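You operate a simulated robot arm through the tools that you are given. There is no shell and no other tool.

The job below is to be done with a simulated robot arm. You get a single attempt, and the scene is never put back.

## Task
Lower the block casting to MID on the lift table, on the black rubber pad.
Fine: pad on the table, casting on the pad; unlatch the lift crank, crank down, latch it; the other pad, castings, the trolley and its controls stay.
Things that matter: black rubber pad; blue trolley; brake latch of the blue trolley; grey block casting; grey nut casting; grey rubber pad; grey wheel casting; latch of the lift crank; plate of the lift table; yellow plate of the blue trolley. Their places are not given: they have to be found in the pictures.

The check looks at the end state, three seconds after you hand in, the way a careful person would. Anything else that was tipped, shoved, dropped, spilled or broken makes it a failure.

## Robot
A 6-joint arm with a two-finger parallel gripper, fixed in place. Base frame: the origin is on the floor under the middle of its stand, x ahead of it, y to its left, z up; the work surface is at about z = 0.74. Units: m, rad, N and s.
With the tool pointing down near the work surface it reaches from about 0.58 to 0.94 m from the base axis. Its first joint turns from -2.601 to 2.601 rad. Payload 3.43 kg.
The tool frame sits at the grasp point between the pads (the TCP): z along the fingers, y along the line on which they close. The tips reach 0.034 m beyond it. Largest opening 0.128 m; finger width 0.024, thickness 0.012; the body of the gripper, 0.048 by 0.13 m, starts 0.096 m behind the TCP.
Orientation is that of the tool frame in the base frame, as a unit quaternion [w, x, y, z]. With the fingers straight down and closing along the base's y, the tool's x points along the base's -x, its y along +y and its z along -z.

## Interface
- The arm moves only by the tool apply_moves. Its argument "motion" is one flat list of numbers, 7 for each row, row after row: the turn, a rotation vector about the tool's x, y, z in rad, then the shift along the tool's x, y, z in m, then the finger opening in m, from 0 to 0.128. In form: [rx, ry, rz, tx, ty, tz, grip, rx, ry, rz, tx, ty, tz, grip, ...]. A call has 1 to 20 rows; each row shifts and turns the commanded pose from where the row before left it, along the tool's axes as they then stand. A row lasts 0.2 s, in which the tool goes at most 0.05 m and 0.15 rad; a call with a longer step from one row to the next is refused whole, and so is a gripper value outside its range. A pose out of reach is approached as far as the arm can. The call stops where the force on the tool passes 40 N (or 10 N more than at its start, if that is more) or the arm is blocked; 0.2 s more then pass. Each finger travels about 0.108 m/s and halts on what it meets, pressing with about 20 N; the grip force reading is that of the motor and also rises with nothing between the fingers. The clock runs only during rows and for 0.2 s after the last one: add rows that do not move to give the fingers time. The reply holds the time, the measured pose of the TCP, the force on the tool along the base axes, the opening and the grip force, in the units named above and with some noise, with the torque about the TCP (base axes, N m) and any sound that the robot's microphone picked up.
- Cameras (640 x 400 px; columns grow to the right, rows downward): "scene" is fixed at [0.2159, -0.653, 1.3501]; the picture's right is [0.88, -0.47, 0.00], its down [-0.17, -0.32, -0.93] and it looks along [0.44, 0.82, -0.37] (base axes); focal length 324 px, centre (320, 200). "wrist" rides on the gripper at [0.076, -0.011, -0.16] in the tool frame; the picture's right is [0.15, 0.99, 0.00], its down [-0.88, 0.13, -0.46] and it looks along [-0.45, 0.07, 0.89] (tool axes); focal length 234 px, centre (320, 200).
- snapshot(camera): a new picture of that camera. No time passes.
- lift_body(by): slides the trunk up (or, below 0, down) by that many m; the arm rides with it, the base frame stays. It gives what a move gives, with no picture.
- pixel_to_xyz(camera, pixels): for up to 12 pixels [column, row] of the newest picture of that camera ("zoom" is the newest enlarged one), the place [x, y, z] in the base frame of the surface seen there, good to about 0.002 m, but the place of the scene camera against the robot may be out by one fixed shift of up to 0.012 m in any direction. No time passes.
- enlarge(camera, box): a new picture of the part [left, top, right, bottom] of that camera's present view, enlarged. No time passes.
- hand_in(): hands the job in; it is judged then, once.

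Leave the gripper open and the arm clear of the work at the hand-in unless told otherwise.

The tools are called after "Request:" as a command line: name --argument value ..., lists and objects as JSON in quotes. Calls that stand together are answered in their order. apply_moves: Moves the arm, as the interface text tells. Its arguments: {"type":"object","properties":{"motion":{"type":"array"}},"required":["motion"]} The other tools are called the same way: lift_body (by) moves the trunk up or down; snapshot (camera) takes a picture; pixel_to_xyz (camera, pixels) gives the place of the surface under pixels of a picture; enlarge (camera, box) takes an enlarged picture of a part of a camera's view; hand_in () hands the job in.

At the start:

```text
clock: 0.0
position: [0.7849, 0.2803, 1.166]
ee_rot: [0.022, 0.0, 1.0, 0.008]
wrist_force: [96.4, 35.5, -182.0]
ft_torque: [-1.57, 0.71, -0.71]
gripper_width: 0.1281
grasp_force: 0.0
trunk travel left (down, up): [-0.625, 0.085]
```

scene: 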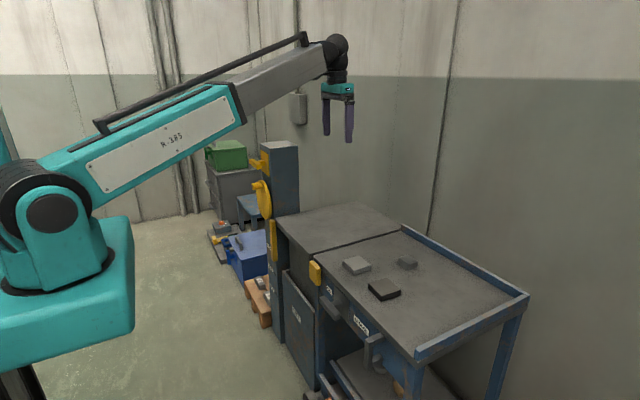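
wrist: 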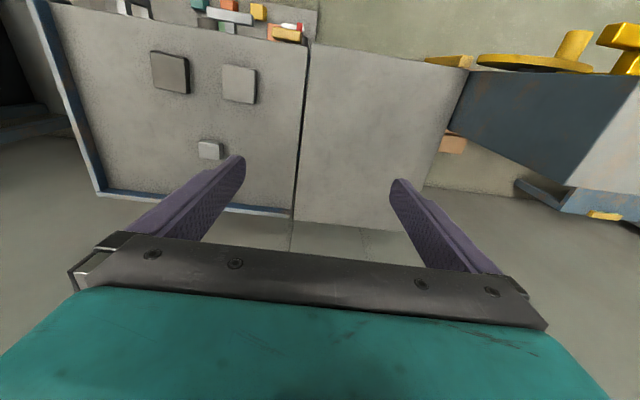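

I'll look first: the scene shows a trolley with a top plate, a column with a yellow crank, and small blocks on the right-hand plate. I'm taking fresh pictures and enlargements of both cameras.

Request:
enlarge --camera "scene" --box '[190, 130, 350, 230]'

Request:
enlarge --camera "scene" --box '[240, 200, 560, 400]'

Request:
enlarge --camera "wrist" --box '[0, 0, 640, 240]'

```text
4.00 times, centred on (270, 180) of scene
```

zoom: 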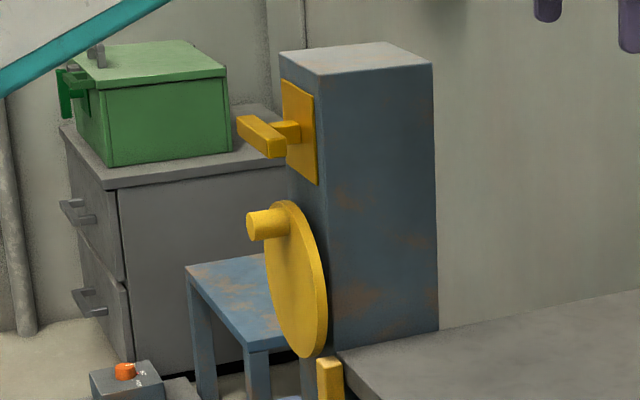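

```text
2.00 times, centred on (400, 300) of scene
```

zoom: 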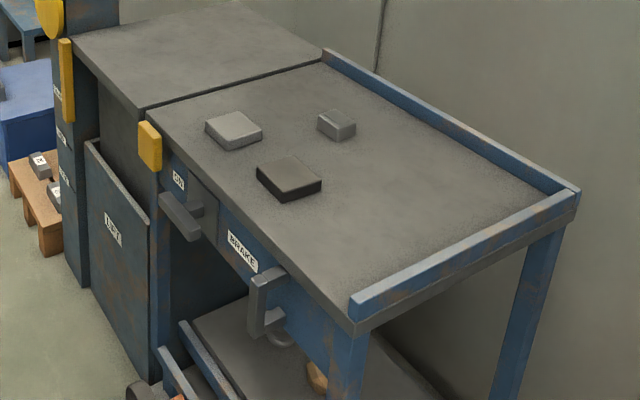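

```text
1.00 times, centred on (320, 120) of wrist (not enlarged: the box is as wide or as high as the picture)
```

zoom: 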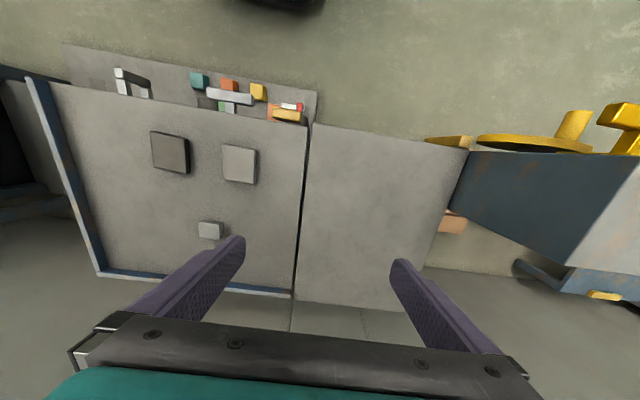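

I see the lift table plate beside the column and the trolley plate with two pads and a small casting. I'm zooming in on the labels, the column, the lower shelf, and the shelf in front of the trolley.

Request:
enlarge --camera "scene" --box '[240, 200, 320, 250]'

Request:
enlarge --camera "scene" --box '[240, 240, 340, 340]'

Request:
enlarge --camera "scene" --box '[300, 270, 428, 350]'

Request:
enlarge --camera "scene" --box '[300, 320, 428, 400]'

Request:
enlarge --camera "scene" --box '[330, 240, 430, 310]'

Request:
enlarge --camera "wrist" --box '[60, 30, 320, 180]'

Request:
enlarge --camera "wrist" --box '[400, 80, 640, 230]'

```text
8.00 times, centred on (280, 225) of scene
```

zoom: 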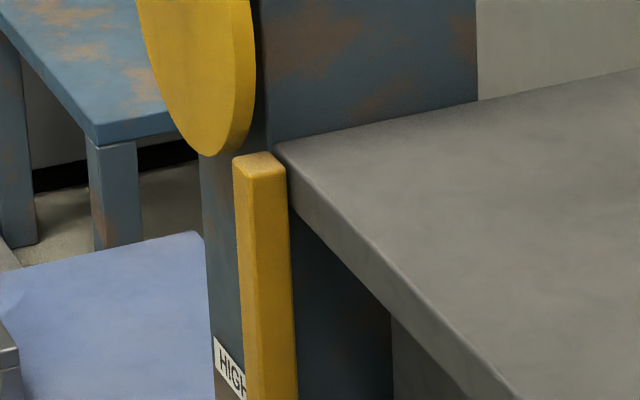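

```text
4.00 times, centred on (290, 290) of scene
```

zoom: 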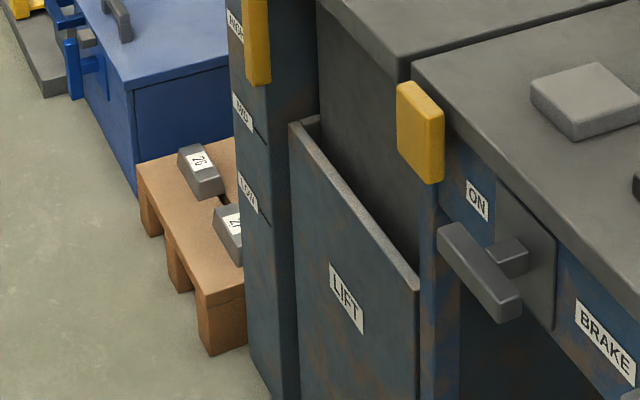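

```text
5.00 times, centred on (364, 310) of scene
```

zoom: 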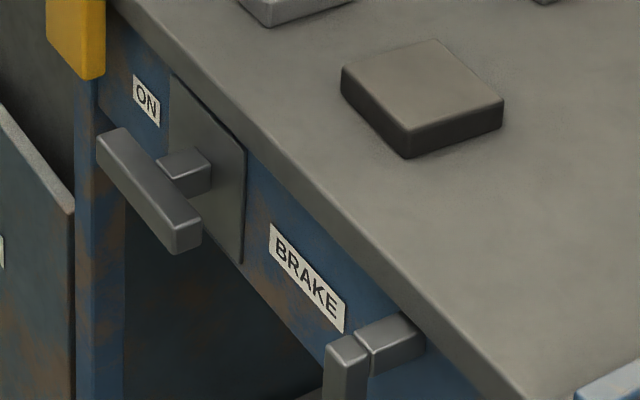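

```text
5.00 times, centred on (364, 360) of scene
```

zoom: 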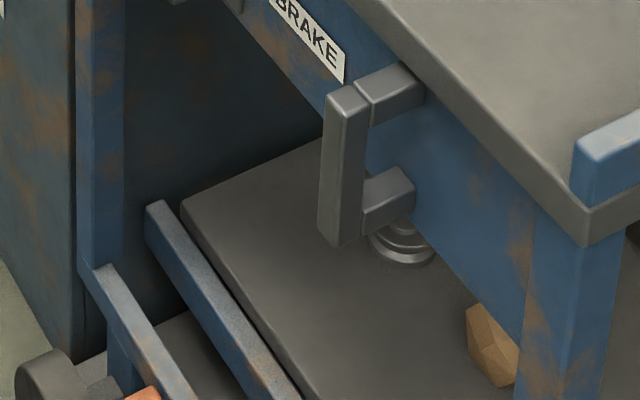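

```text
5.71 times, centred on (380, 275) of scene
```

zoom: 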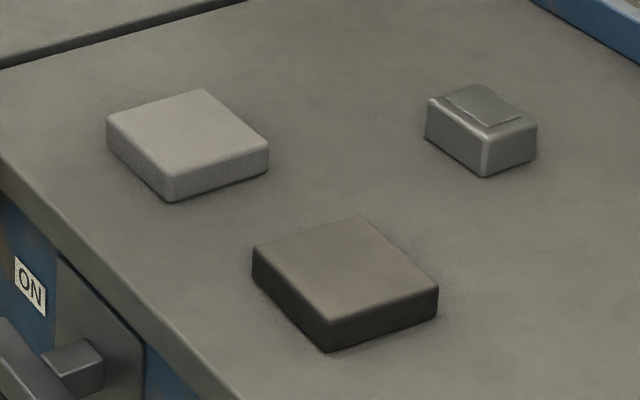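

```text
2.46 times, centred on (190, 105) of wrist
```

zoom: 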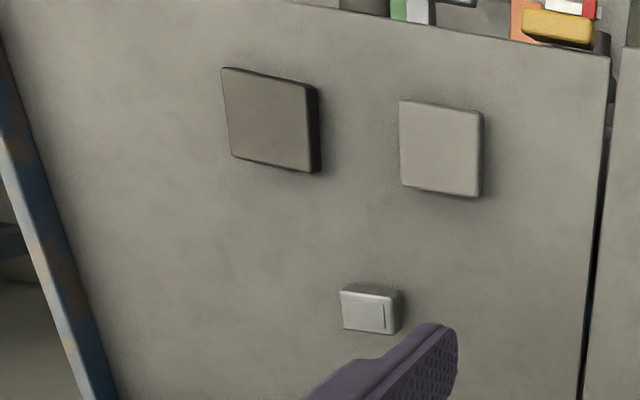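

```text
2.67 times, centred on (520, 155) of wrist
```

zoom: 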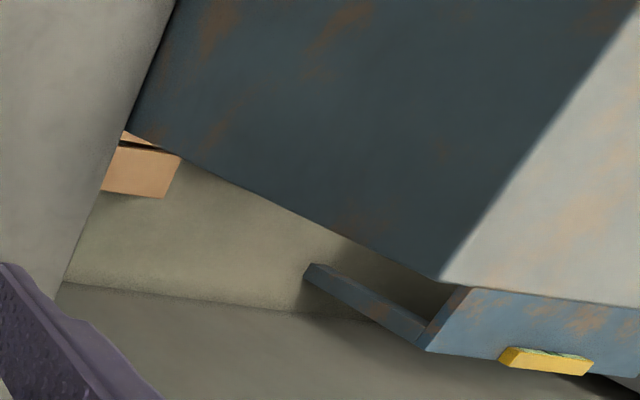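

Labels readable: HIGH/MID/LOW on the column, pointer next to HIGH; BRAKE handle with ON on the trolley. Now I measure places: pads, casting, plate corners, crank disc, latch and pointer in the scene picture.

Request:
snapshot --camera "scene"

Request:
snapshot --camera "wrist"

Request:
pixel_to_xyz --camera "scene" --pixels '[[357, 264], [384, 287], [406, 260], [340, 212], [325, 240], [280, 222], [356, 207], [280, 145], [265, 200], [257, 185], [258, 164], [268, 160]]'

Request:
pixel_to_xyz --camera "wrist" --pixels '[[170, 70], [240, 84], [208, 150], [305, 45], [297, 215], [468, 67], [420, 230], [100, 190], [50, 5], [530, 64], [574, 42], [625, 38]]'

```text
taken
```

scene: 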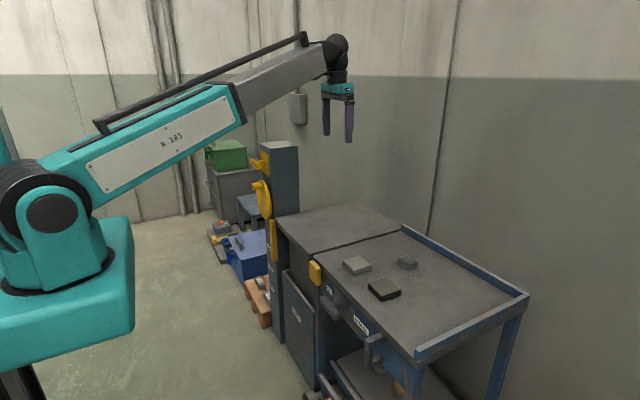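

```text
taken
```

wrist: 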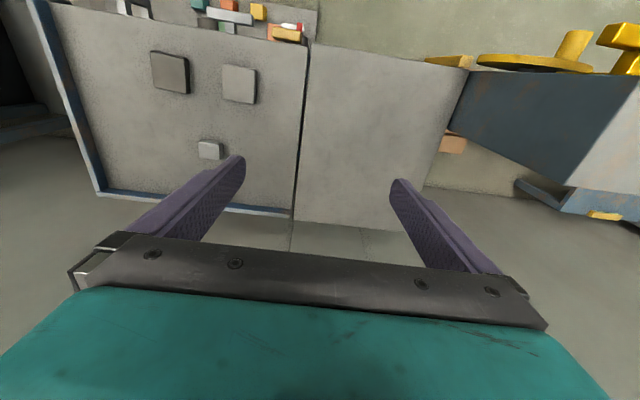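

```text
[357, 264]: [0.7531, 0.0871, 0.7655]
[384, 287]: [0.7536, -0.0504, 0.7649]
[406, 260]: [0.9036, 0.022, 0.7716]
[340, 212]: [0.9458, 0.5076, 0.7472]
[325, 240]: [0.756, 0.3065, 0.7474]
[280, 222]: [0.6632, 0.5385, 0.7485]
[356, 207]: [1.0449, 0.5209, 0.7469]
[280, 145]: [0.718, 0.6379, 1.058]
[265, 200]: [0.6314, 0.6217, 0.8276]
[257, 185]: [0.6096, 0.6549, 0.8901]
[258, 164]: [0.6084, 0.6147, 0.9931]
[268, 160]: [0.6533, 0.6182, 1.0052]
```

```text
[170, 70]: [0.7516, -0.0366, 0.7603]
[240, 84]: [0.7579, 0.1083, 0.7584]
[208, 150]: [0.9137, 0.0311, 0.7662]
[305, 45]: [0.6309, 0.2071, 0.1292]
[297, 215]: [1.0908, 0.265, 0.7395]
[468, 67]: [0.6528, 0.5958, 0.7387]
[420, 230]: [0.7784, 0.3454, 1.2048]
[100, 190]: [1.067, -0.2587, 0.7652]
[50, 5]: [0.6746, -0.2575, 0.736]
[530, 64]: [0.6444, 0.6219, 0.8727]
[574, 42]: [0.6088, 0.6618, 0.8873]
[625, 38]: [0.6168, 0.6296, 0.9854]
```

Wrist camera agrees with plate height 0.74 (scene camera reads about 7 mm higher). Now I look closer at the casting, both pads, and the lower trolley shelf to be sure which is which.

Request:
enlarge --camera "wrist" --box '[130, 40, 290, 170]'

Request:
enlarge --camera "scene" --box '[310, 340, 420, 400]'

Request:
enlarge --camera "scene" --box '[390, 250, 425, 275]'

Request:
enlarge --camera "scene" --box '[240, 140, 304, 230]'

Request:
enlarge --camera "wrist" --box '[60, 0, 330, 60]'

Request:
enlarge --camera "scene" --box '[195, 200, 285, 260]'

```text
3.08 times, centred on (210, 105) of wrist
```

zoom: 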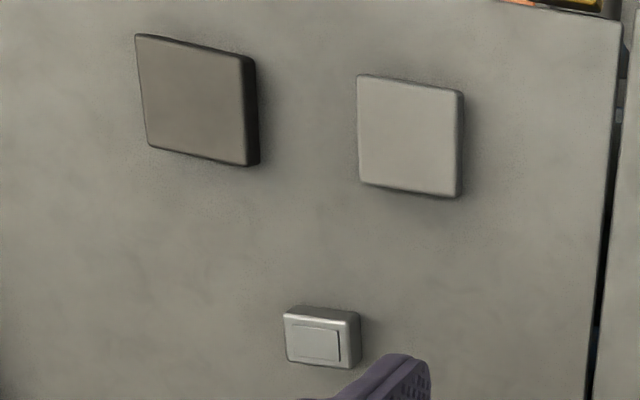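

```text
5.82 times, centred on (365, 370) of scene
```

zoom: 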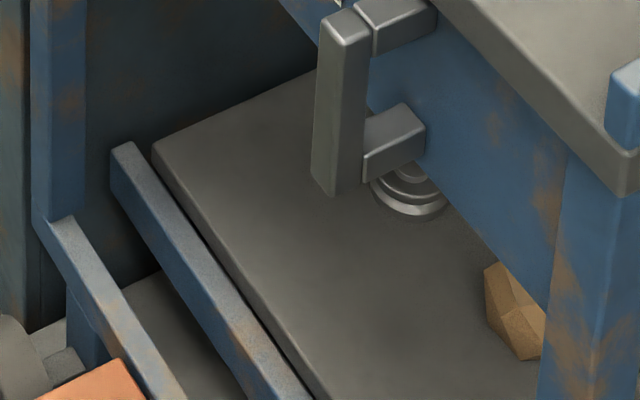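

```text
16.00 times, centred on (408, 262) of scene
```

zoom: 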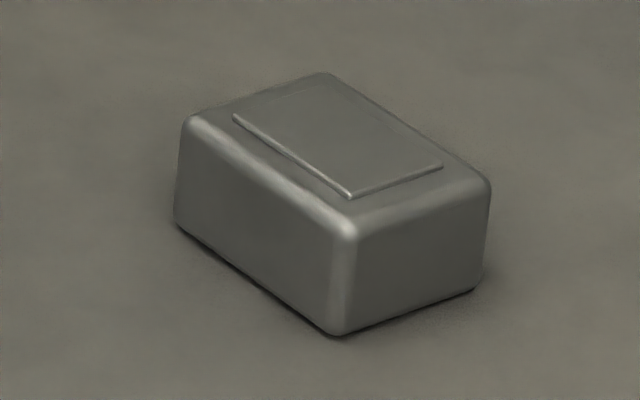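

```text
4.44 times, centred on (272, 185) of scene
```

zoom: 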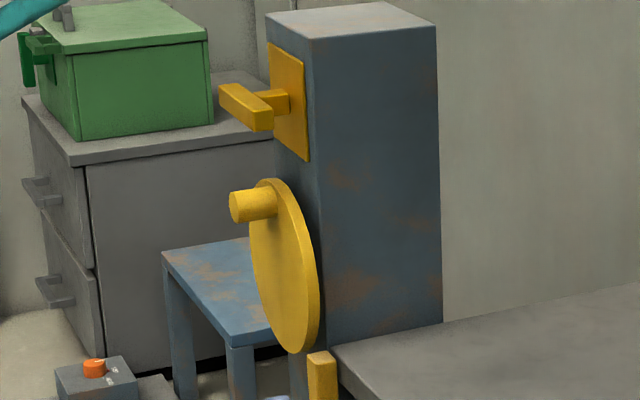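

```text
2.37 times, centred on (195, 30) of wrist
```

zoom: 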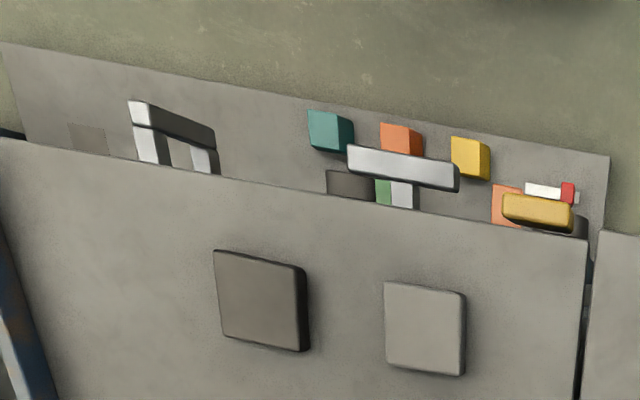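

```text
6.67 times, centred on (240, 230) of scene
```

zoom: 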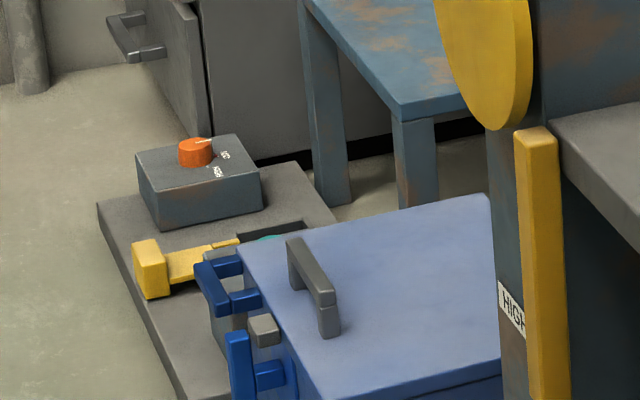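

The top casting is the plain block with a raised panel; the wheel casting is on the low shelf. Now I measure corners of both pads and the block from the wrist enlargement.

Request:
enlarge --camera "wrist" --box '[130, 40, 290, 170]'

Request:
pixel_to_xyz --camera "zoom" --pixels '[[139, 38], [239, 58], [244, 162], [152, 144], [361, 78], [457, 94], [456, 193], [363, 180], [288, 318], [340, 325], [340, 364], [290, 358]]'

Request:
pixel_to_xyz --camera "zoom" --pixels '[[318, 340], [352, 320], [357, 350], [252, 110], [462, 140], [320, 312]]'

```text
3.08 times, centred on (210, 105) of wrist
```

zoom: 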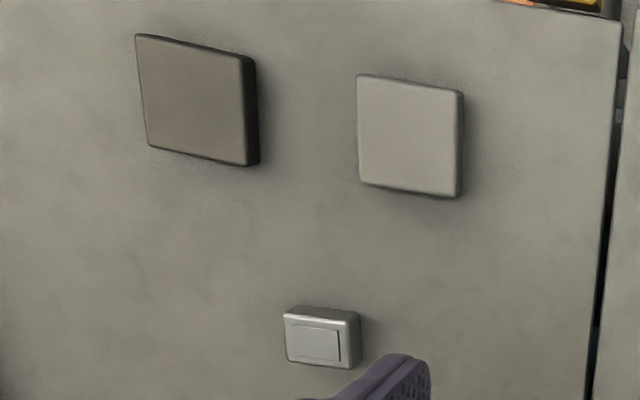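

```text
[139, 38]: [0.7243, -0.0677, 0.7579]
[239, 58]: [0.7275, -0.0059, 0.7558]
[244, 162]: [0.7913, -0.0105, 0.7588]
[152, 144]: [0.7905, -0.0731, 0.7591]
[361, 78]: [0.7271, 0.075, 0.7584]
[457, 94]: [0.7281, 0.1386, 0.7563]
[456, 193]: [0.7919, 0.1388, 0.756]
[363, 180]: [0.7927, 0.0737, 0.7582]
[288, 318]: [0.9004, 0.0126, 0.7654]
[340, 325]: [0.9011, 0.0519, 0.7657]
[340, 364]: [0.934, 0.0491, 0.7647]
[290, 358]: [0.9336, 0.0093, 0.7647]
```

```text
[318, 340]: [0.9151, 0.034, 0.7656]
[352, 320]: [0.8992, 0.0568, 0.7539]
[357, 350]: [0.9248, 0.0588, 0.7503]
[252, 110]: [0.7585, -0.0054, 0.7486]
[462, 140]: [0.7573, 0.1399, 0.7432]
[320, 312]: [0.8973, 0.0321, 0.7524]
```

Black pad: centre about (0.758, -0.039), roughly 7 cm square, top z 0.758. Block: centre about (0.917, 0.032), about 4 x 5 cm, top z 0.766. I make a small first move that only straightens the tool, to see the true force readings.

Request:
apply_moves --motion '[0.016, 0.044, 0, 0, 0, 0, 0.128, 0, 0, 0, 0, 0, 0, 0.128]'

```text
clock: 0.6
position: [0.7938, 0.2844, 1.1664]
ee_rot: [0.02, 0.0, 1.0, 0.006]
wrist_force: [97.8, 31.5, -182.9]
ft_torque: [-0.65, 0.92, -0.19]
gripper_width: 0.128
grasp_force: 0.0
trunk travel left (down, up): [-0.625, 0.085]
```

Force reading is a large constant-looking (98, 32, -183) N and the pose moved about 1 cm. I test with a small move down to see how pose and force follow.

Request:
apply_moves --motion '[0, 0, 0, 0, 0, 0.03, 0.128, 0, 0, 0, 0, 0, 0.03, 0.128, 0, 0, 0, 0, 0, 0, 0.128]'

```text
clock: 1.4
position: [0.785, 0.2821, 1.106]
ee_rot: [-0.001, -0.001, 1.0, 0.0]
wrist_force: [-0.3, 0.3, 0.3]
ft_torque: [0.02, 0.03, 0.02]
gripper_width: 0.1279
grasp_force: 0.1
trunk travel left (down, up): [-0.625, 0.085]
```

Now the force is near zero and the tool is exactly straight down at (0.785, 0.282, 1.106); the start was just at the reach limit. I move above the black pad at (0.758, -0.039, 0.90).

Request:
apply_moves --motion '[0, 0, 0, 0.0027, -0.0321, 0.0206, 0.128, 0, 0, 0, 0.0027, -0.0321, 0.0206, 0.128, 0, 0, 0, 0.0027, -0.0321, 0.0206, 0.128, 0, 0, 0, 0.0027, -0.0321, 0.0206, 0.128, 0, 0, 0, 0.0027, -0.0321, 0.0206, 0.128, 0, 0, 0, 0.0027, -0.0321, 0.0206, 0.128, 0, 0, 0, 0.0027, -0.0321, 0.0206, 0.128, 0, 0, 0, 0.0027, -0.0321, 0.0206, 0.128, 0, 0, 0, 0.0027, -0.0321, 0.0206, 0.128, 0, 0, 0, 0.0027, -0.0321, 0.0206, 0.128, 0, 0, 0, 0, 0, 0, 0.128]'

Request:
snapshot --camera "wrist"

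Request:
snapshot --camera "scene"

```text
clock: 3.8
position: [0.7574, -0.0417, 0.8997]
ee_rot: [0.0, -0.002, 1.0, 0.0]
wrist_force: [-0.7, -0.9, 0.4]
ft_torque: [0.02, 0.0, -0.03]
gripper_width: 0.1282
grasp_force: 0.2
trunk travel left (down, up): [-0.625, 0.085]
```

```text
taken
```

wrist: 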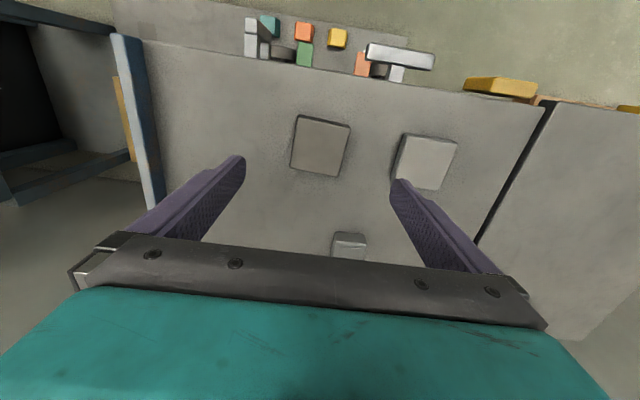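

```text
taken
```

scene: 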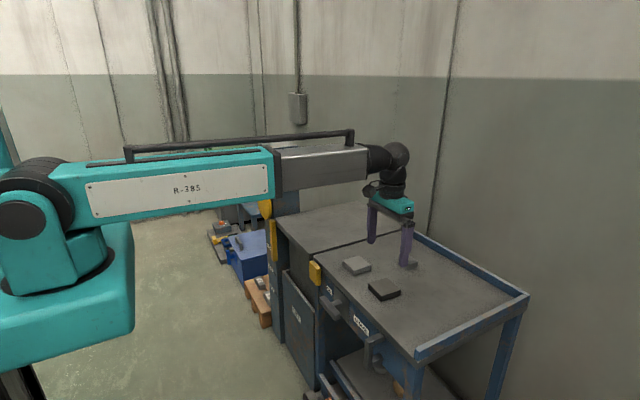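

The black pad is at (320,147) and the grey pad at (425,160) in the wrist view. I zoom in to measure the black pad's corners exactly.

Request:
enlarge --camera "wrist" --box '[260, 90, 480, 228]'

```text
2.90 times, centred on (370, 159) of wrist
```

zoom: 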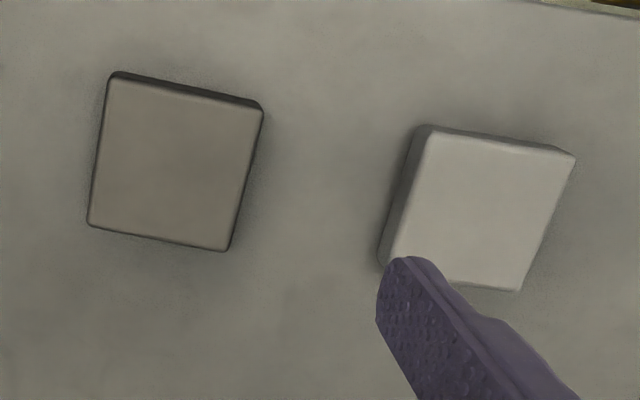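

Request:
pixel_to_xyz --camera "zoom" --pixels '[[113, 84], [256, 110], [226, 244], [93, 219], [175, 160], [250, 40], [300, 250], [428, 140], [60, 300]]'

```text
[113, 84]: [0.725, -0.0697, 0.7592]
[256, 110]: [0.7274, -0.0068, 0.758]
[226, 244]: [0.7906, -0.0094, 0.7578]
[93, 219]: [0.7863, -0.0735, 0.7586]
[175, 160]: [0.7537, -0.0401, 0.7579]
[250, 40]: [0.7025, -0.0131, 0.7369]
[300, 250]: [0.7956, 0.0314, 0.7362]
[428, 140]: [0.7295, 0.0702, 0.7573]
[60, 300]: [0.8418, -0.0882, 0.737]
```

Pad top z 0.758, table 0.737; pad centre (0.757, -0.040), turned about -0.05 rad. I turn the tool 0.05 to match, go down to TCP z ≈ 0.774 (tips 3 mm above the plate), and close along y.

Request:
apply_moves --motion '[0, 0, 0.05, 0, 0.0015, 0.03, 0.128, 0, 0, 0, 0, 0, 0.035, 0.128, 0, 0, 0, 0, 0, 0.035, 0.128, 0, 0, 0, 0, 0, 0.02, 0.128, 0, 0, 0, 0, 0, 0.006, 0.128, 0, 0, 0, 0, 0, 0, 0.128]'

Request:
snapshot --camera "wrist"

```text
clock: 5.2
position: [0.7563, -0.04, 0.7742]
ee_rot: [0.0, 0.024, 1.0, -0.001]
wrist_force: [0.5, 0.1, -0.1]
ft_torque: [-0.02, 0.0, 0.0]
gripper_width: 0.128
grasp_force: 0.1
trunk travel left (down, up): [-0.625, 0.085]
```

```text
taken
```

wrist: 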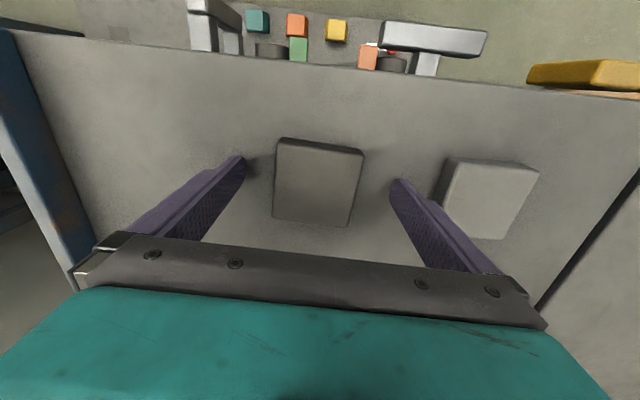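

The pad sits between the fingers, the grey pad is clear of the right finger. I close the gripper.

Request:
apply_moves --motion '[0, 0, 0, 0, 0, 0, 0.09, 0, 0, 0, 0, 0, 0, 0.07, 0, 0, 0, 0, 0, 0, 0.055, 0, 0, 0, 0, 0, 0, 0.05, 0, 0, 0, 0, 0, 0, 0.05]'

Request:
snapshot --camera "wrist"

```text
clock: 6.4
position: [0.7576, -0.0374, 0.7747]
ee_rot: [0.001, 0.025, 1.0, -0.001]
wrist_force: [0.5, -1.5, 0.4]
ft_torque: [0.0, -0.03, 0.0]
gripper_width: 0.0694
grasp_force: 20.1
trunk travel left (down, up): [-0.625, 0.085]
```

```text
taken
```

wrist: 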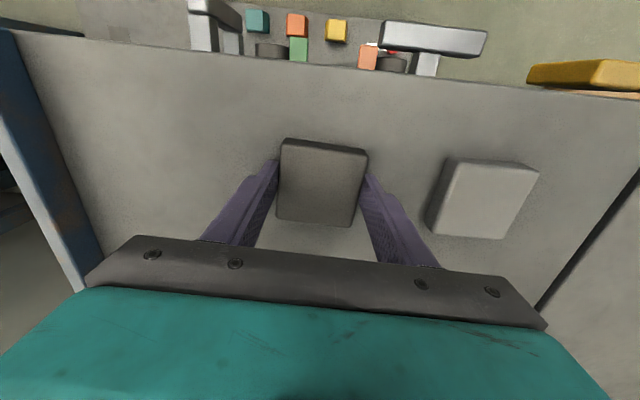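

Pad gripped (opening 69 mm, 20 N). I lift it 12 cm, turn back to square, and carry it along +y over the lift plate to about (0.76, 0.42).

Request:
apply_moves --motion '[0, 0, 0, 0, 0, -0.02, 0.05, 0, 0, 0, 0, 0, -0.03, 0.05, 0, 0, 0, 0, 0, -0.035, 0.05, 0, 0, -0.05, 0, 0, -0.035, 0.05, 0, 0, 0, 0, 0, 0, 0.05]'

Request:
snapshot --camera "wrist"

```text
clock: 7.6
position: [0.7585, -0.0399, 0.8929]
ee_rot: [0.0, 0.001, 1.0, 0.0]
wrist_force: [0.3, 1.3, -0.7]
ft_torque: [0.03, 0.0, -0.01]
gripper_width: 0.0502
grasp_force: 0.0
trunk travel left (down, up): [-0.625, 0.085]
```

```text
taken
```

wrist: 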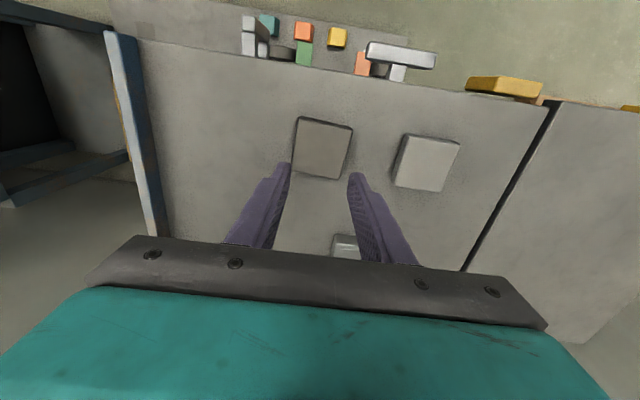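

The pad was not lifted: opening fell to 50 mm and the pad is still on the trolley at (322,148). I measure where it lies now and check closely.

Request:
enlarge --camera "wrist" --box '[260, 90, 480, 228]'

Request:
snapshot --camera "scene"

Request:
enlarge --camera "scene" --box '[330, 200, 450, 310]'

```text
2.90 times, centred on (370, 159) of wrist
```

zoom: 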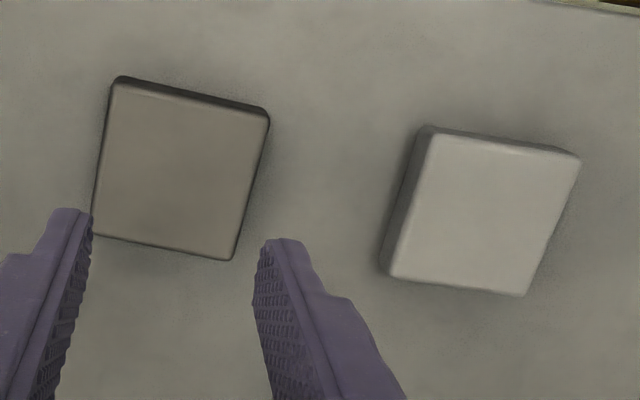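

```text
taken
```

scene: 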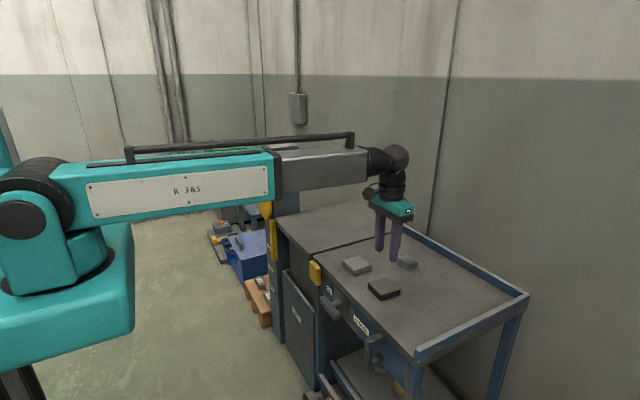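

```text
3.64 times, centred on (390, 255) of scene
```

zoom: 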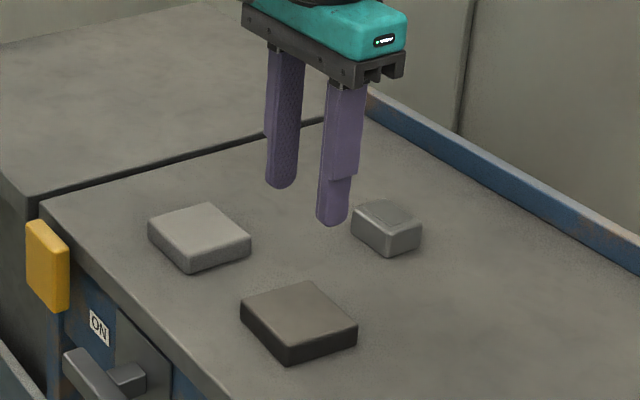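

The fingertips are rounded; the pad slipped out. I measure its corners again before regripping deeper and lifting slowly.

Request:
enlarge --camera "wrist" --box '[260, 90, 480, 228]'

Request:
pixel_to_xyz --camera "zoom" --pixels '[[118, 90], [262, 116], [230, 253], [98, 230], [180, 165], [300, 60], [330, 230], [430, 140], [575, 160]]'

```text
2.90 times, centred on (370, 159) of wrist
```

zoom: 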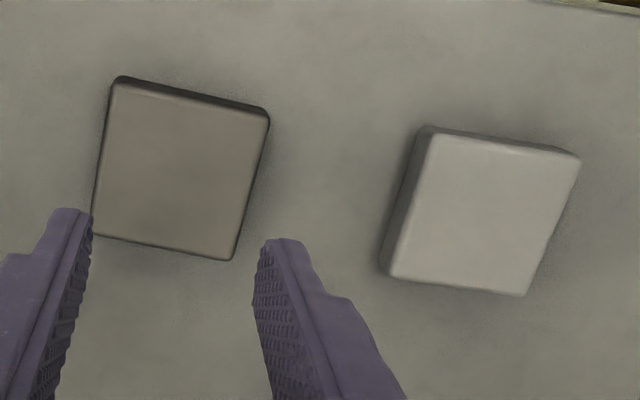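

```text
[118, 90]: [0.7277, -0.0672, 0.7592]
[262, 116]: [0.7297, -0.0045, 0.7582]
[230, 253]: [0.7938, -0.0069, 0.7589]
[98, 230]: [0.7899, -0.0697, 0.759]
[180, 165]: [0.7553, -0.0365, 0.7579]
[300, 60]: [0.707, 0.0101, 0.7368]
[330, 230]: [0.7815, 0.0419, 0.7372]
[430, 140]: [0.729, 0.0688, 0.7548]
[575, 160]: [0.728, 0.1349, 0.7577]
```

Pad centre is now (0.760, -0.037), turned about -0.04 rad. I reopen, realign and go down to z ≈ 0.773, then check contact force in 1 mm steps.

Request:
apply_moves --motion '[0, 0, 0, -0.0018, 0.0028, 0, 0.08, 0, 0, 0.04, 0, 0, 0, 0.11, 0, 0, 0, 0, 0, 0.03, 0.11, 0, 0, 0, 0, 0, 0.035, 0.11, 0, 0, 0, 0, 0, 0.035, 0.11, 0, 0, 0, 0, 0, 0.015, 0.11, 0, 0, 0, 0, 0, 0.005, 0.11, 0, 0, 0, 0, 0, 0, 0.11]'

Request:
apply_moves --motion '[0, 0, 0, 0, 0, 0.001, 0.11, 0, 0, 0, 0, 0, 0, 0.11]'

```text
clock: 9.4
position: [0.7602, -0.0363, 0.7737]
ee_rot: [-0.001, 0.019, 1.0, 0.0]
wrist_force: [0.3, -0.4, 0.0]
ft_torque: [0.0, -0.01, 0.01]
gripper_width: 0.1101
grasp_force: 0.1
trunk travel left (down, up): [-0.625, 0.085]
```

```text
clock: 10.0
position: [0.7599, -0.0356, 0.7716]
ee_rot: [0.0, 0.019, 1.0, 0.0]
wrist_force: [-0.6, 0.4, 0.1]
ft_torque: [0.0, -0.02, 0.01]
gripper_width: 0.1103
grasp_force: 0.1
trunk travel left (down, up): [-0.625, 0.085]
```

No contact with the plate yet at z ≈ 0.772. I close on the pad and watch the numbers.

Request:
apply_moves --motion '[0, 0, 0, 0, 0, 0, 0.08, 0, 0, 0, 0, 0, 0, 0.05, 0, 0, 0, 0, 0, 0, 0.03, 0, 0, 0, 0, 0, 0, 0.03, 0, 0, 0, 0, 0, 0, 0.03, 0, 0, 0, 0, 0, 0, 0.03]'

Request:
enlarge --camera "wrist" --box '[220, 110, 440, 248]'

Request:
enlarge --camera "scene" --box '[340, 240, 430, 310]'

```text
clock: 11.4
position: [0.7609, -0.0368, 0.7723]
ee_rot: [0.0, 0.019, 1.0, 0.0]
wrist_force: [-1.8, -1.9, 1.2]
ft_torque: [-0.13, 0.01, -0.06]
gripper_width: 0.0693
grasp_force: 19.9
trunk travel left (down, up): [-0.625, 0.085]
```

```text
2.90 times, centred on (330, 179) of wrist
```

zoom: 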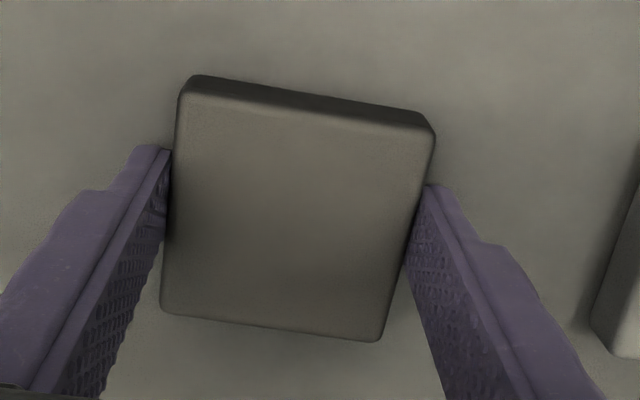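

```text
5.71 times, centred on (385, 275) of scene
```

zoom: 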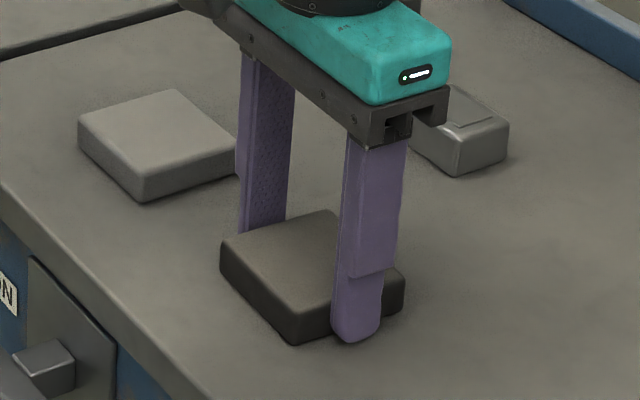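

Good hold around the pad (69 mm, 20 N). I lift only 4 mm, slowly, and read force and opening.

Request:
apply_moves --motion '[0, 0, 0, 0, 0, -0.001, 0.03, 0, 0, 0, 0, 0, -0.001, 0.03, 0, 0, 0, 0, 0, -0.001, 0.03, 0, 0, 0, 0, 0, -0.001, 0.03]'

Request:
enlarge --camera "scene" --box '[340, 240, 430, 310]'

```text
clock: 12.4
position: [0.7597, -0.0365, 0.7757]
ee_rot: [0.001, 0.019, 1.0, 0.0]
wrist_force: [-0.3, -0.9, -1.4]
ft_torque: [-0.04, 0.02, -0.02]
gripper_width: 0.0694
grasp_force: 19.8
trunk travel left (down, up): [-0.625, 0.085]
```

```text
5.71 times, centred on (385, 275) of scene
```

zoom: 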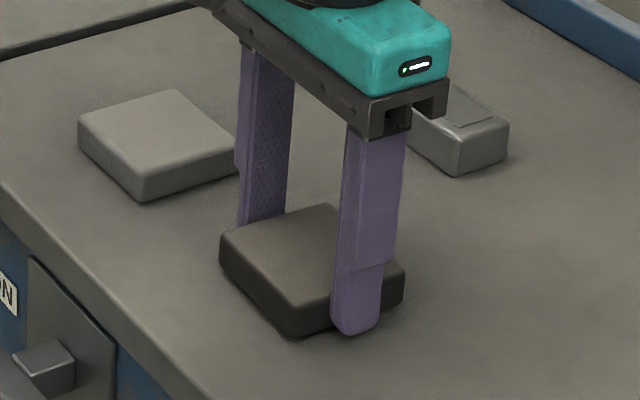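

It is lifting (weight about 1.4 N, grip steady). I continue slowly, 5 mm then 10 mm per row.

Request:
apply_moves --motion '[0, 0, 0, 0, 0, -0.003, 0.03, 0, 0, 0, 0, 0, -0.004, 0.03, 0, 0, 0, 0, 0, -0.005, 0.03, 0, 0, 0, 0, 0, -0.006, 0.03, 0, 0, 0, 0, 0, -0.006, 0.03, 0, 0, 0, 0, 0, -0.006, 0.03]'

Request:
enlarge --camera "scene" --box '[340, 230, 430, 300]'

```text
clock: 13.8
position: [0.7602, -0.0359, 0.8068]
ee_rot: [0.0, 0.019, 1.0, 0.0]
wrist_force: [-0.2, -0.1, -2.1]
ft_torque: [-0.01, 0.01, -0.01]
gripper_width: 0.0695
grasp_force: 20.3
trunk travel left (down, up): [-0.625, 0.085]
```

```text
5.71 times, centred on (385, 265) of scene
```

zoom: 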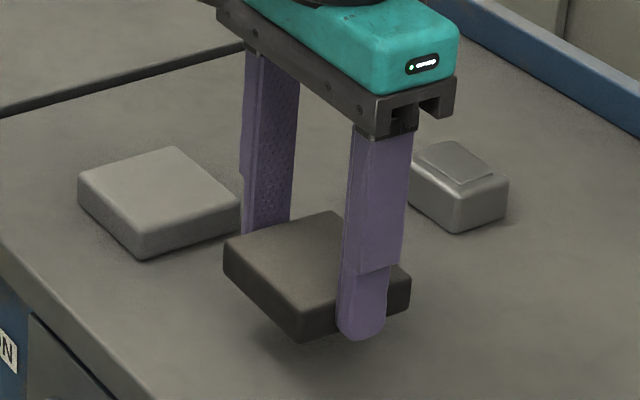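

The pad hangs freely. I lift another 4 cm while turning back square, then carry it gently along +y.

Request:
apply_moves --motion '[0, 0, -0.01, 0, 0, -0.01, 0.03, 0, 0, -0.01, 0, 0, -0.01, 0.03, 0, 0, -0.01, 0, 0, -0.01, 0.03, 0, 0, -0.01, 0, 0, -0.01, 0.03, 0, 0, 0, 0, 0.006, 0, 0.03, 0, 0, 0, 0, 0.012, 0, 0.03, 0, 0, 0, 0, 0.018, 0, 0.03, 0, 0, 0, 0, 0.02, 0, 0.03, 0, 0, 0, 0, 0.02, 0, 0.03, 0, 0, 0, 0, 0.02, 0, 0.03, 0, 0, 0, 0, 0.014, 0, 0.03, 0, 0, 0, 0, 0.008, 0, 0.03]'

Request:
snapshot --camera "wrist"

```text
clock: 16.4
position: [0.7604, 0.0829, 0.848]
ee_rot: [0.0, 0.0, 1.0, 0.0]
wrist_force: [-0.1, -0.5, -0.8]
ft_torque: [0.0, 0.03, -0.01]
gripper_width: 0.0695
grasp_force: 19.6
trunk travel left (down, up): [-0.625, 0.085]
```

```text
taken
```

wrist: 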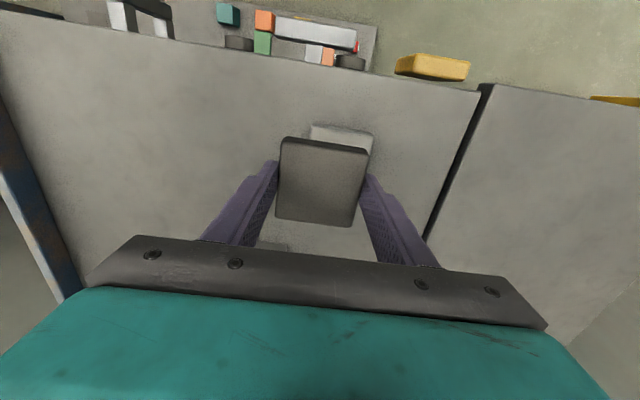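

Pad still held (69.5 mm). Continuing along +y to y ≈ 0.42 over the lift plate.

Request:
apply_moves --motion '[0, 0, 0, 0, 0.008, 0, 0.03, 0, 0, 0, 0, 0.016, 0, 0.03, 0, 0, 0, 0, 0.024, 0, 0.03, 0, 0, 0, 0, 0.028, 0, 0.03, 0, 0, 0, 0, 0.028, 0, 0.03, 0, 0, 0, 0, 0.028, 0, 0.03, 0, 0, 0, 0, 0.028, 0, 0.03, 0, 0, 0, 0, 0.028, 0, 0.03, 0, 0, 0, 0, 0.028, 0, 0.03, 0, 0, 0, 0, 0.028, 0, 0.03, 0, 0, 0, 0, 0.028, 0, 0.03, 0, 0, 0, 0, 0.028, 0, 0.03, 0, 0, 0, 0, 0.02, 0, 0.03, 0, 0, 0, 0, 0.012, 0, 0.03, 0, 0, 0, 0, 0.005, 0, 0.03, 0, 0, 0, 0, 0, 0, 0.03]'

Request:
snapshot --camera "wrist"

Request:
snapshot --camera "scene"

```text
clock: 19.8
position: [0.7602, 0.4202, 0.8475]
ee_rot: [-0.001, 0.0, 1.0, 0.0]
wrist_force: [0.3, 0.3, -1.0]
ft_torque: [-0.02, -0.01, -0.02]
gripper_width: 0.0694
grasp_force: 20.1
trunk travel left (down, up): [-0.625, 0.085]
```

```text
taken
```

wrist: 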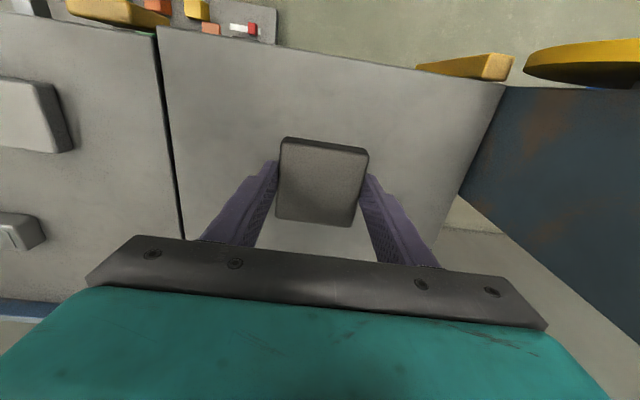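

```text
taken
```

scene: 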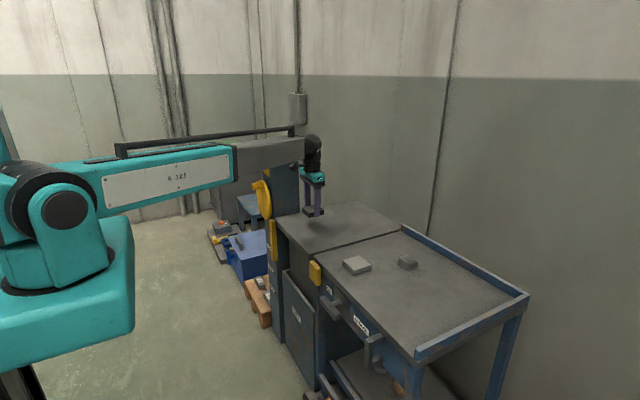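

The pad is over the lift plate. I check the lift plate's height and edges around the drop place, using wrist pixels on bare plate.

Request:
pixel_to_xyz --camera "wrist" --pixels '[[230, 120], [250, 90], [400, 130], [180, 60], [480, 95], [325, 175], [200, 180], [430, 200], [120, 60], [300, 235], [465, 62], [160, 40]]'

```text
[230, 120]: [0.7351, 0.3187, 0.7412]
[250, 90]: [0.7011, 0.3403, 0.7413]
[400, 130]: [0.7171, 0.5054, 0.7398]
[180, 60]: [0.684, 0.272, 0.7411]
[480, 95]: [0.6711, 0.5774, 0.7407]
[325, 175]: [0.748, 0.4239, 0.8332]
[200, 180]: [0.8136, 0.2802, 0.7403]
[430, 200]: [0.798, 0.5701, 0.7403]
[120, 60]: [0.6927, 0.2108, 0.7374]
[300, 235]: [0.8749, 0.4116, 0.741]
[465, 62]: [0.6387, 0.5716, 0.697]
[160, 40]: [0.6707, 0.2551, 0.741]
```

Lift plate is at z 0.741; pad bottom is about 35 mm under the TCP. I lower to z ≈ 0.779, then creep the last millimetres.

Request:
apply_moves --motion '[0, 0, 0, 0, 0, 0.01, 0.03, 0, 0, 0, 0, 0, 0.018, 0.03, 0, 0, 0, 0, 0, 0.018, 0.03, 0, 0, 0, 0, 0, 0.012, 0.03, 0, 0, 0, 0, 0, 0.006, 0.03, 0, 0, 0, 0, 0, 0.004, 0.03, 0, 0, 0, 0, 0, 0.001, 0.03]'

Request:
apply_moves --motion '[0, 0, 0, 0, 0, 0.001, 0.03, 0, 0, 0, 0, 0, 0.001, 0.03]'

```text
clock: 21.4
position: [0.7587, 0.4191, 0.7778]
ee_rot: [0.001, 0.0, 1.0, 0.0]
wrist_force: [0.3, 0.9, -1.4]
ft_torque: [0.02, -0.01, 0.01]
gripper_width: 0.0697
grasp_force: 19.9
trunk travel left (down, up): [-0.625, 0.085]
```

```text
clock: 22.0
position: [0.7587, 0.4178, 0.777]
ee_rot: [0.0, 0.001, 1.0, 0.0]
wrist_force: [0.0, 0.7, 1.6]
ft_torque: [-0.1, -0.04, 0.0]
gripper_width: 0.0694
grasp_force: 19.9
trunk travel left (down, up): [-0.625, 0.085]
```

Force flipped from -1.4 to +1.6 N: the pad rests on the plate. I open the fingers and rise.

Request:
apply_moves --motion '[0, 0, 0, 0, 0, 0, 0.075, 0, 0, 0, 0, 0, 0, 0.09, 0, 0, 0, 0, 0, 0, 0.105, 0, 0, 0, 0, 0, 0, 0.105, 0, 0, 0, 0, 0, -0.02, 0.105, 0, 0, 0, 0, 0, -0.04, 0.105, 0, 0, 0, 0, 0, -0.045, 0.105, 0, 0, 0, 0, 0, -0.025, 0.105, 0, 0, 0, 0, 0, 0, 0.105]'

Request:
snapshot --camera "wrist"

```text
clock: 24.0
position: [0.759, 0.4201, 0.9073]
ee_rot: [0.0, 0.0, 1.0, 0.0]
wrist_force: [0.3, 1.4, -0.8]
ft_torque: [0.0, 0.01, -0.01]
gripper_width: 0.105
grasp_force: 0.1
trunk travel left (down, up): [-0.625, 0.085]
```

```text
taken
```

wrist: 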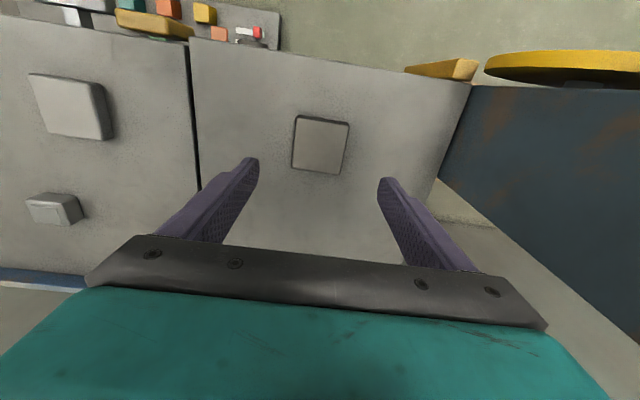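

The black pad lies on the lift plate at (320,145). I measure its corners and the block's present place.

Request:
enlarge --camera "wrist" --box '[270, 100, 370, 190]'

Request:
pixel_to_xyz --camera "wrist" --pixels '[[297, 119], [346, 125], [339, 172], [293, 164], [320, 145], [50, 205], [29, 202], [60, 196], [66, 222], [35, 222], [240, 180]]'

```text
4.44 times, centred on (320, 145) of wrist
```

zoom: 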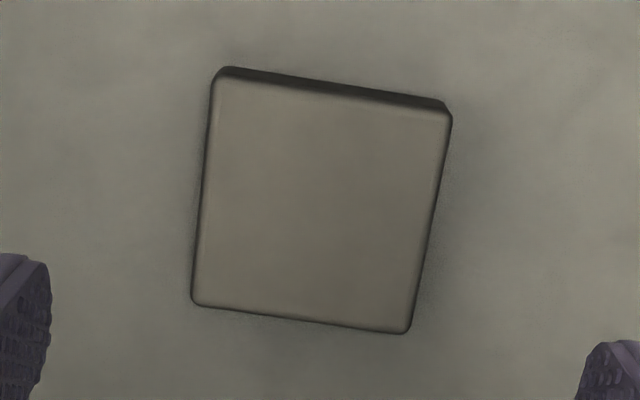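

```text
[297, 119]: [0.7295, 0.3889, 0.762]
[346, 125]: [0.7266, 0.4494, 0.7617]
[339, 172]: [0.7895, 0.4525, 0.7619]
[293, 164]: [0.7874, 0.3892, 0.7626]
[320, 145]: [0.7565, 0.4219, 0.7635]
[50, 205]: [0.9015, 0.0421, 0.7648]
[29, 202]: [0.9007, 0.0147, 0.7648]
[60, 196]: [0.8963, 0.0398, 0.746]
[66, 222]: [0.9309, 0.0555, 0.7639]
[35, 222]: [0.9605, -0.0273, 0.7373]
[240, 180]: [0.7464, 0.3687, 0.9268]
```

Pad centre is (0.758, 0.420), top 0.762: well placed. Next I go above the block near (0.917, 0.033) at the same height.

Request:
apply_moves --motion '[0, 0, 0, -0.01436, -0.03518, 0, 0.105, 0, 0, 0, -0.01436, -0.03518, 0, 0.105, 0, 0, 0, -0.01436, -0.03518, 0, 0.105, 0, 0, 0, -0.01436, -0.03518, 0, 0.105, 0, 0, 0, -0.01436, -0.03518, 0, 0.105, 0, 0, 0, -0.01436, -0.03518, 0, 0.105, 0, 0, 0, -0.01436, -0.03518, 0, 0.105, 0, 0, 0, -0.01436, -0.03518, 0, 0.105, 0, 0, 0, -0.01436, -0.03518, 0, 0.105, 0, 0, 0, -0.01436, -0.03518, 0, 0.105, 0, 0, 0, -0.01436, -0.03518, 0, 0.105, 0, 0, 0, 0, 0, 0, 0.105]'

Request:
enlarge --camera "wrist" --box '[260, 90, 400, 200]'

Request:
snapshot --camera "wrist"

```text
clock: 26.6
position: [0.9187, 0.0344, 0.9043]
ee_rot: [-0.001, -0.001, 1.0, 0.0]
wrist_force: [0.4, 0.3, 0.2]
ft_torque: [0.02, -0.01, 0.01]
gripper_width: 0.105
grasp_force: 0.1
trunk travel left (down, up): [-0.625, 0.085]
```

```text
3.64 times, centred on (330, 145) of wrist
```

zoom: 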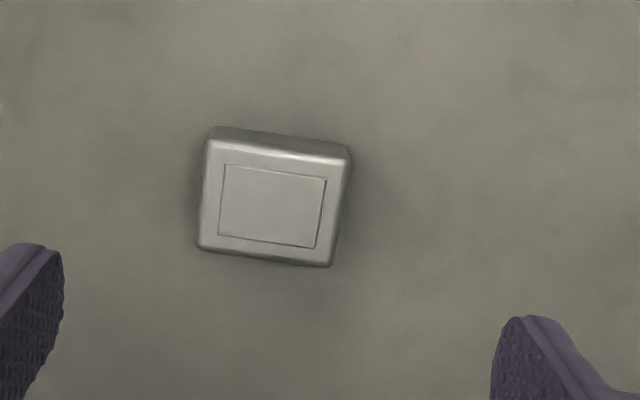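

```text
taken
```

wrist: 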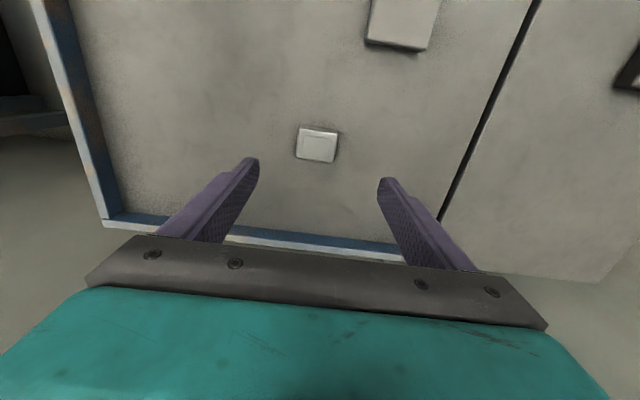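

The block is between the fingers in the view at (316,145). I measure its corners and panel.

Request:
pixel_to_xyz --camera "zoom" --pixels '[[228, 168], [323, 180], [314, 245], [221, 233], [212, 145], [340, 160], [325, 260], [203, 245], [345, 200], [275, 143], [100, 100], [400, 300]]'

```text
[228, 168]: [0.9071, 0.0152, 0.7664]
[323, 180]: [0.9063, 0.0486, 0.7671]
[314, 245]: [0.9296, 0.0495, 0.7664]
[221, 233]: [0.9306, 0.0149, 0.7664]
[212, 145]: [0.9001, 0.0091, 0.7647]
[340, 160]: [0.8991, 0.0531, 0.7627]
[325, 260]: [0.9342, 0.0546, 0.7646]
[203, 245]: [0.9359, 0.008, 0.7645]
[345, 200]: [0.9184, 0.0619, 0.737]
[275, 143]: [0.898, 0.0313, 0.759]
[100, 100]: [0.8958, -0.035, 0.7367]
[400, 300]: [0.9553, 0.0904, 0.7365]
```

Block centre (0.918, 0.032), square with the axes, 5 cm along y. I shift 2 mm and go down to about z 0.777, then check.

Request:
apply_moves --motion '[0, 0, 0, 0, -0.002, 0.03, 0.105, 0, 0, 0, 0, 0, 0.035, 0.105, 0, 0, 0, 0, 0, 0.035, 0.105, 0, 0, 0, 0, 0, 0.02, 0.105, 0, 0, 0, 0, 0, 0.008, 0.105, 0, 0, 0, 0, 0, 0, 0.105]'

Request:
snapshot --camera "wrist"

```text
clock: 28.0
position: [0.9186, 0.0303, 0.7786]
ee_rot: [0.0, 0.001, 1.0, 0.001]
wrist_force: [-0.1, 0.1, -0.4]
ft_torque: [0.01, -0.02, 0.0]
gripper_width: 0.1049
grasp_force: 0.0
trunk travel left (down, up): [-0.625, 0.085]
```

```text
taken
```

wrist: 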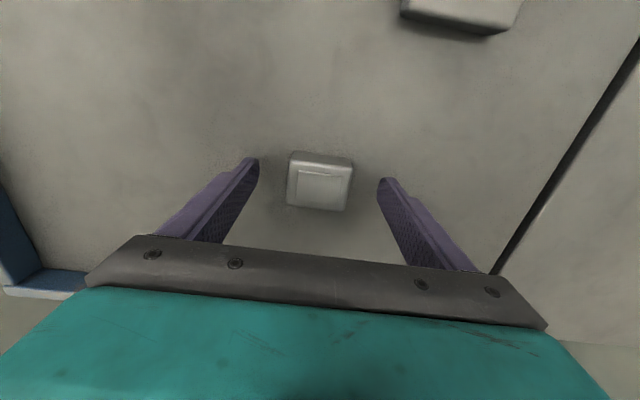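

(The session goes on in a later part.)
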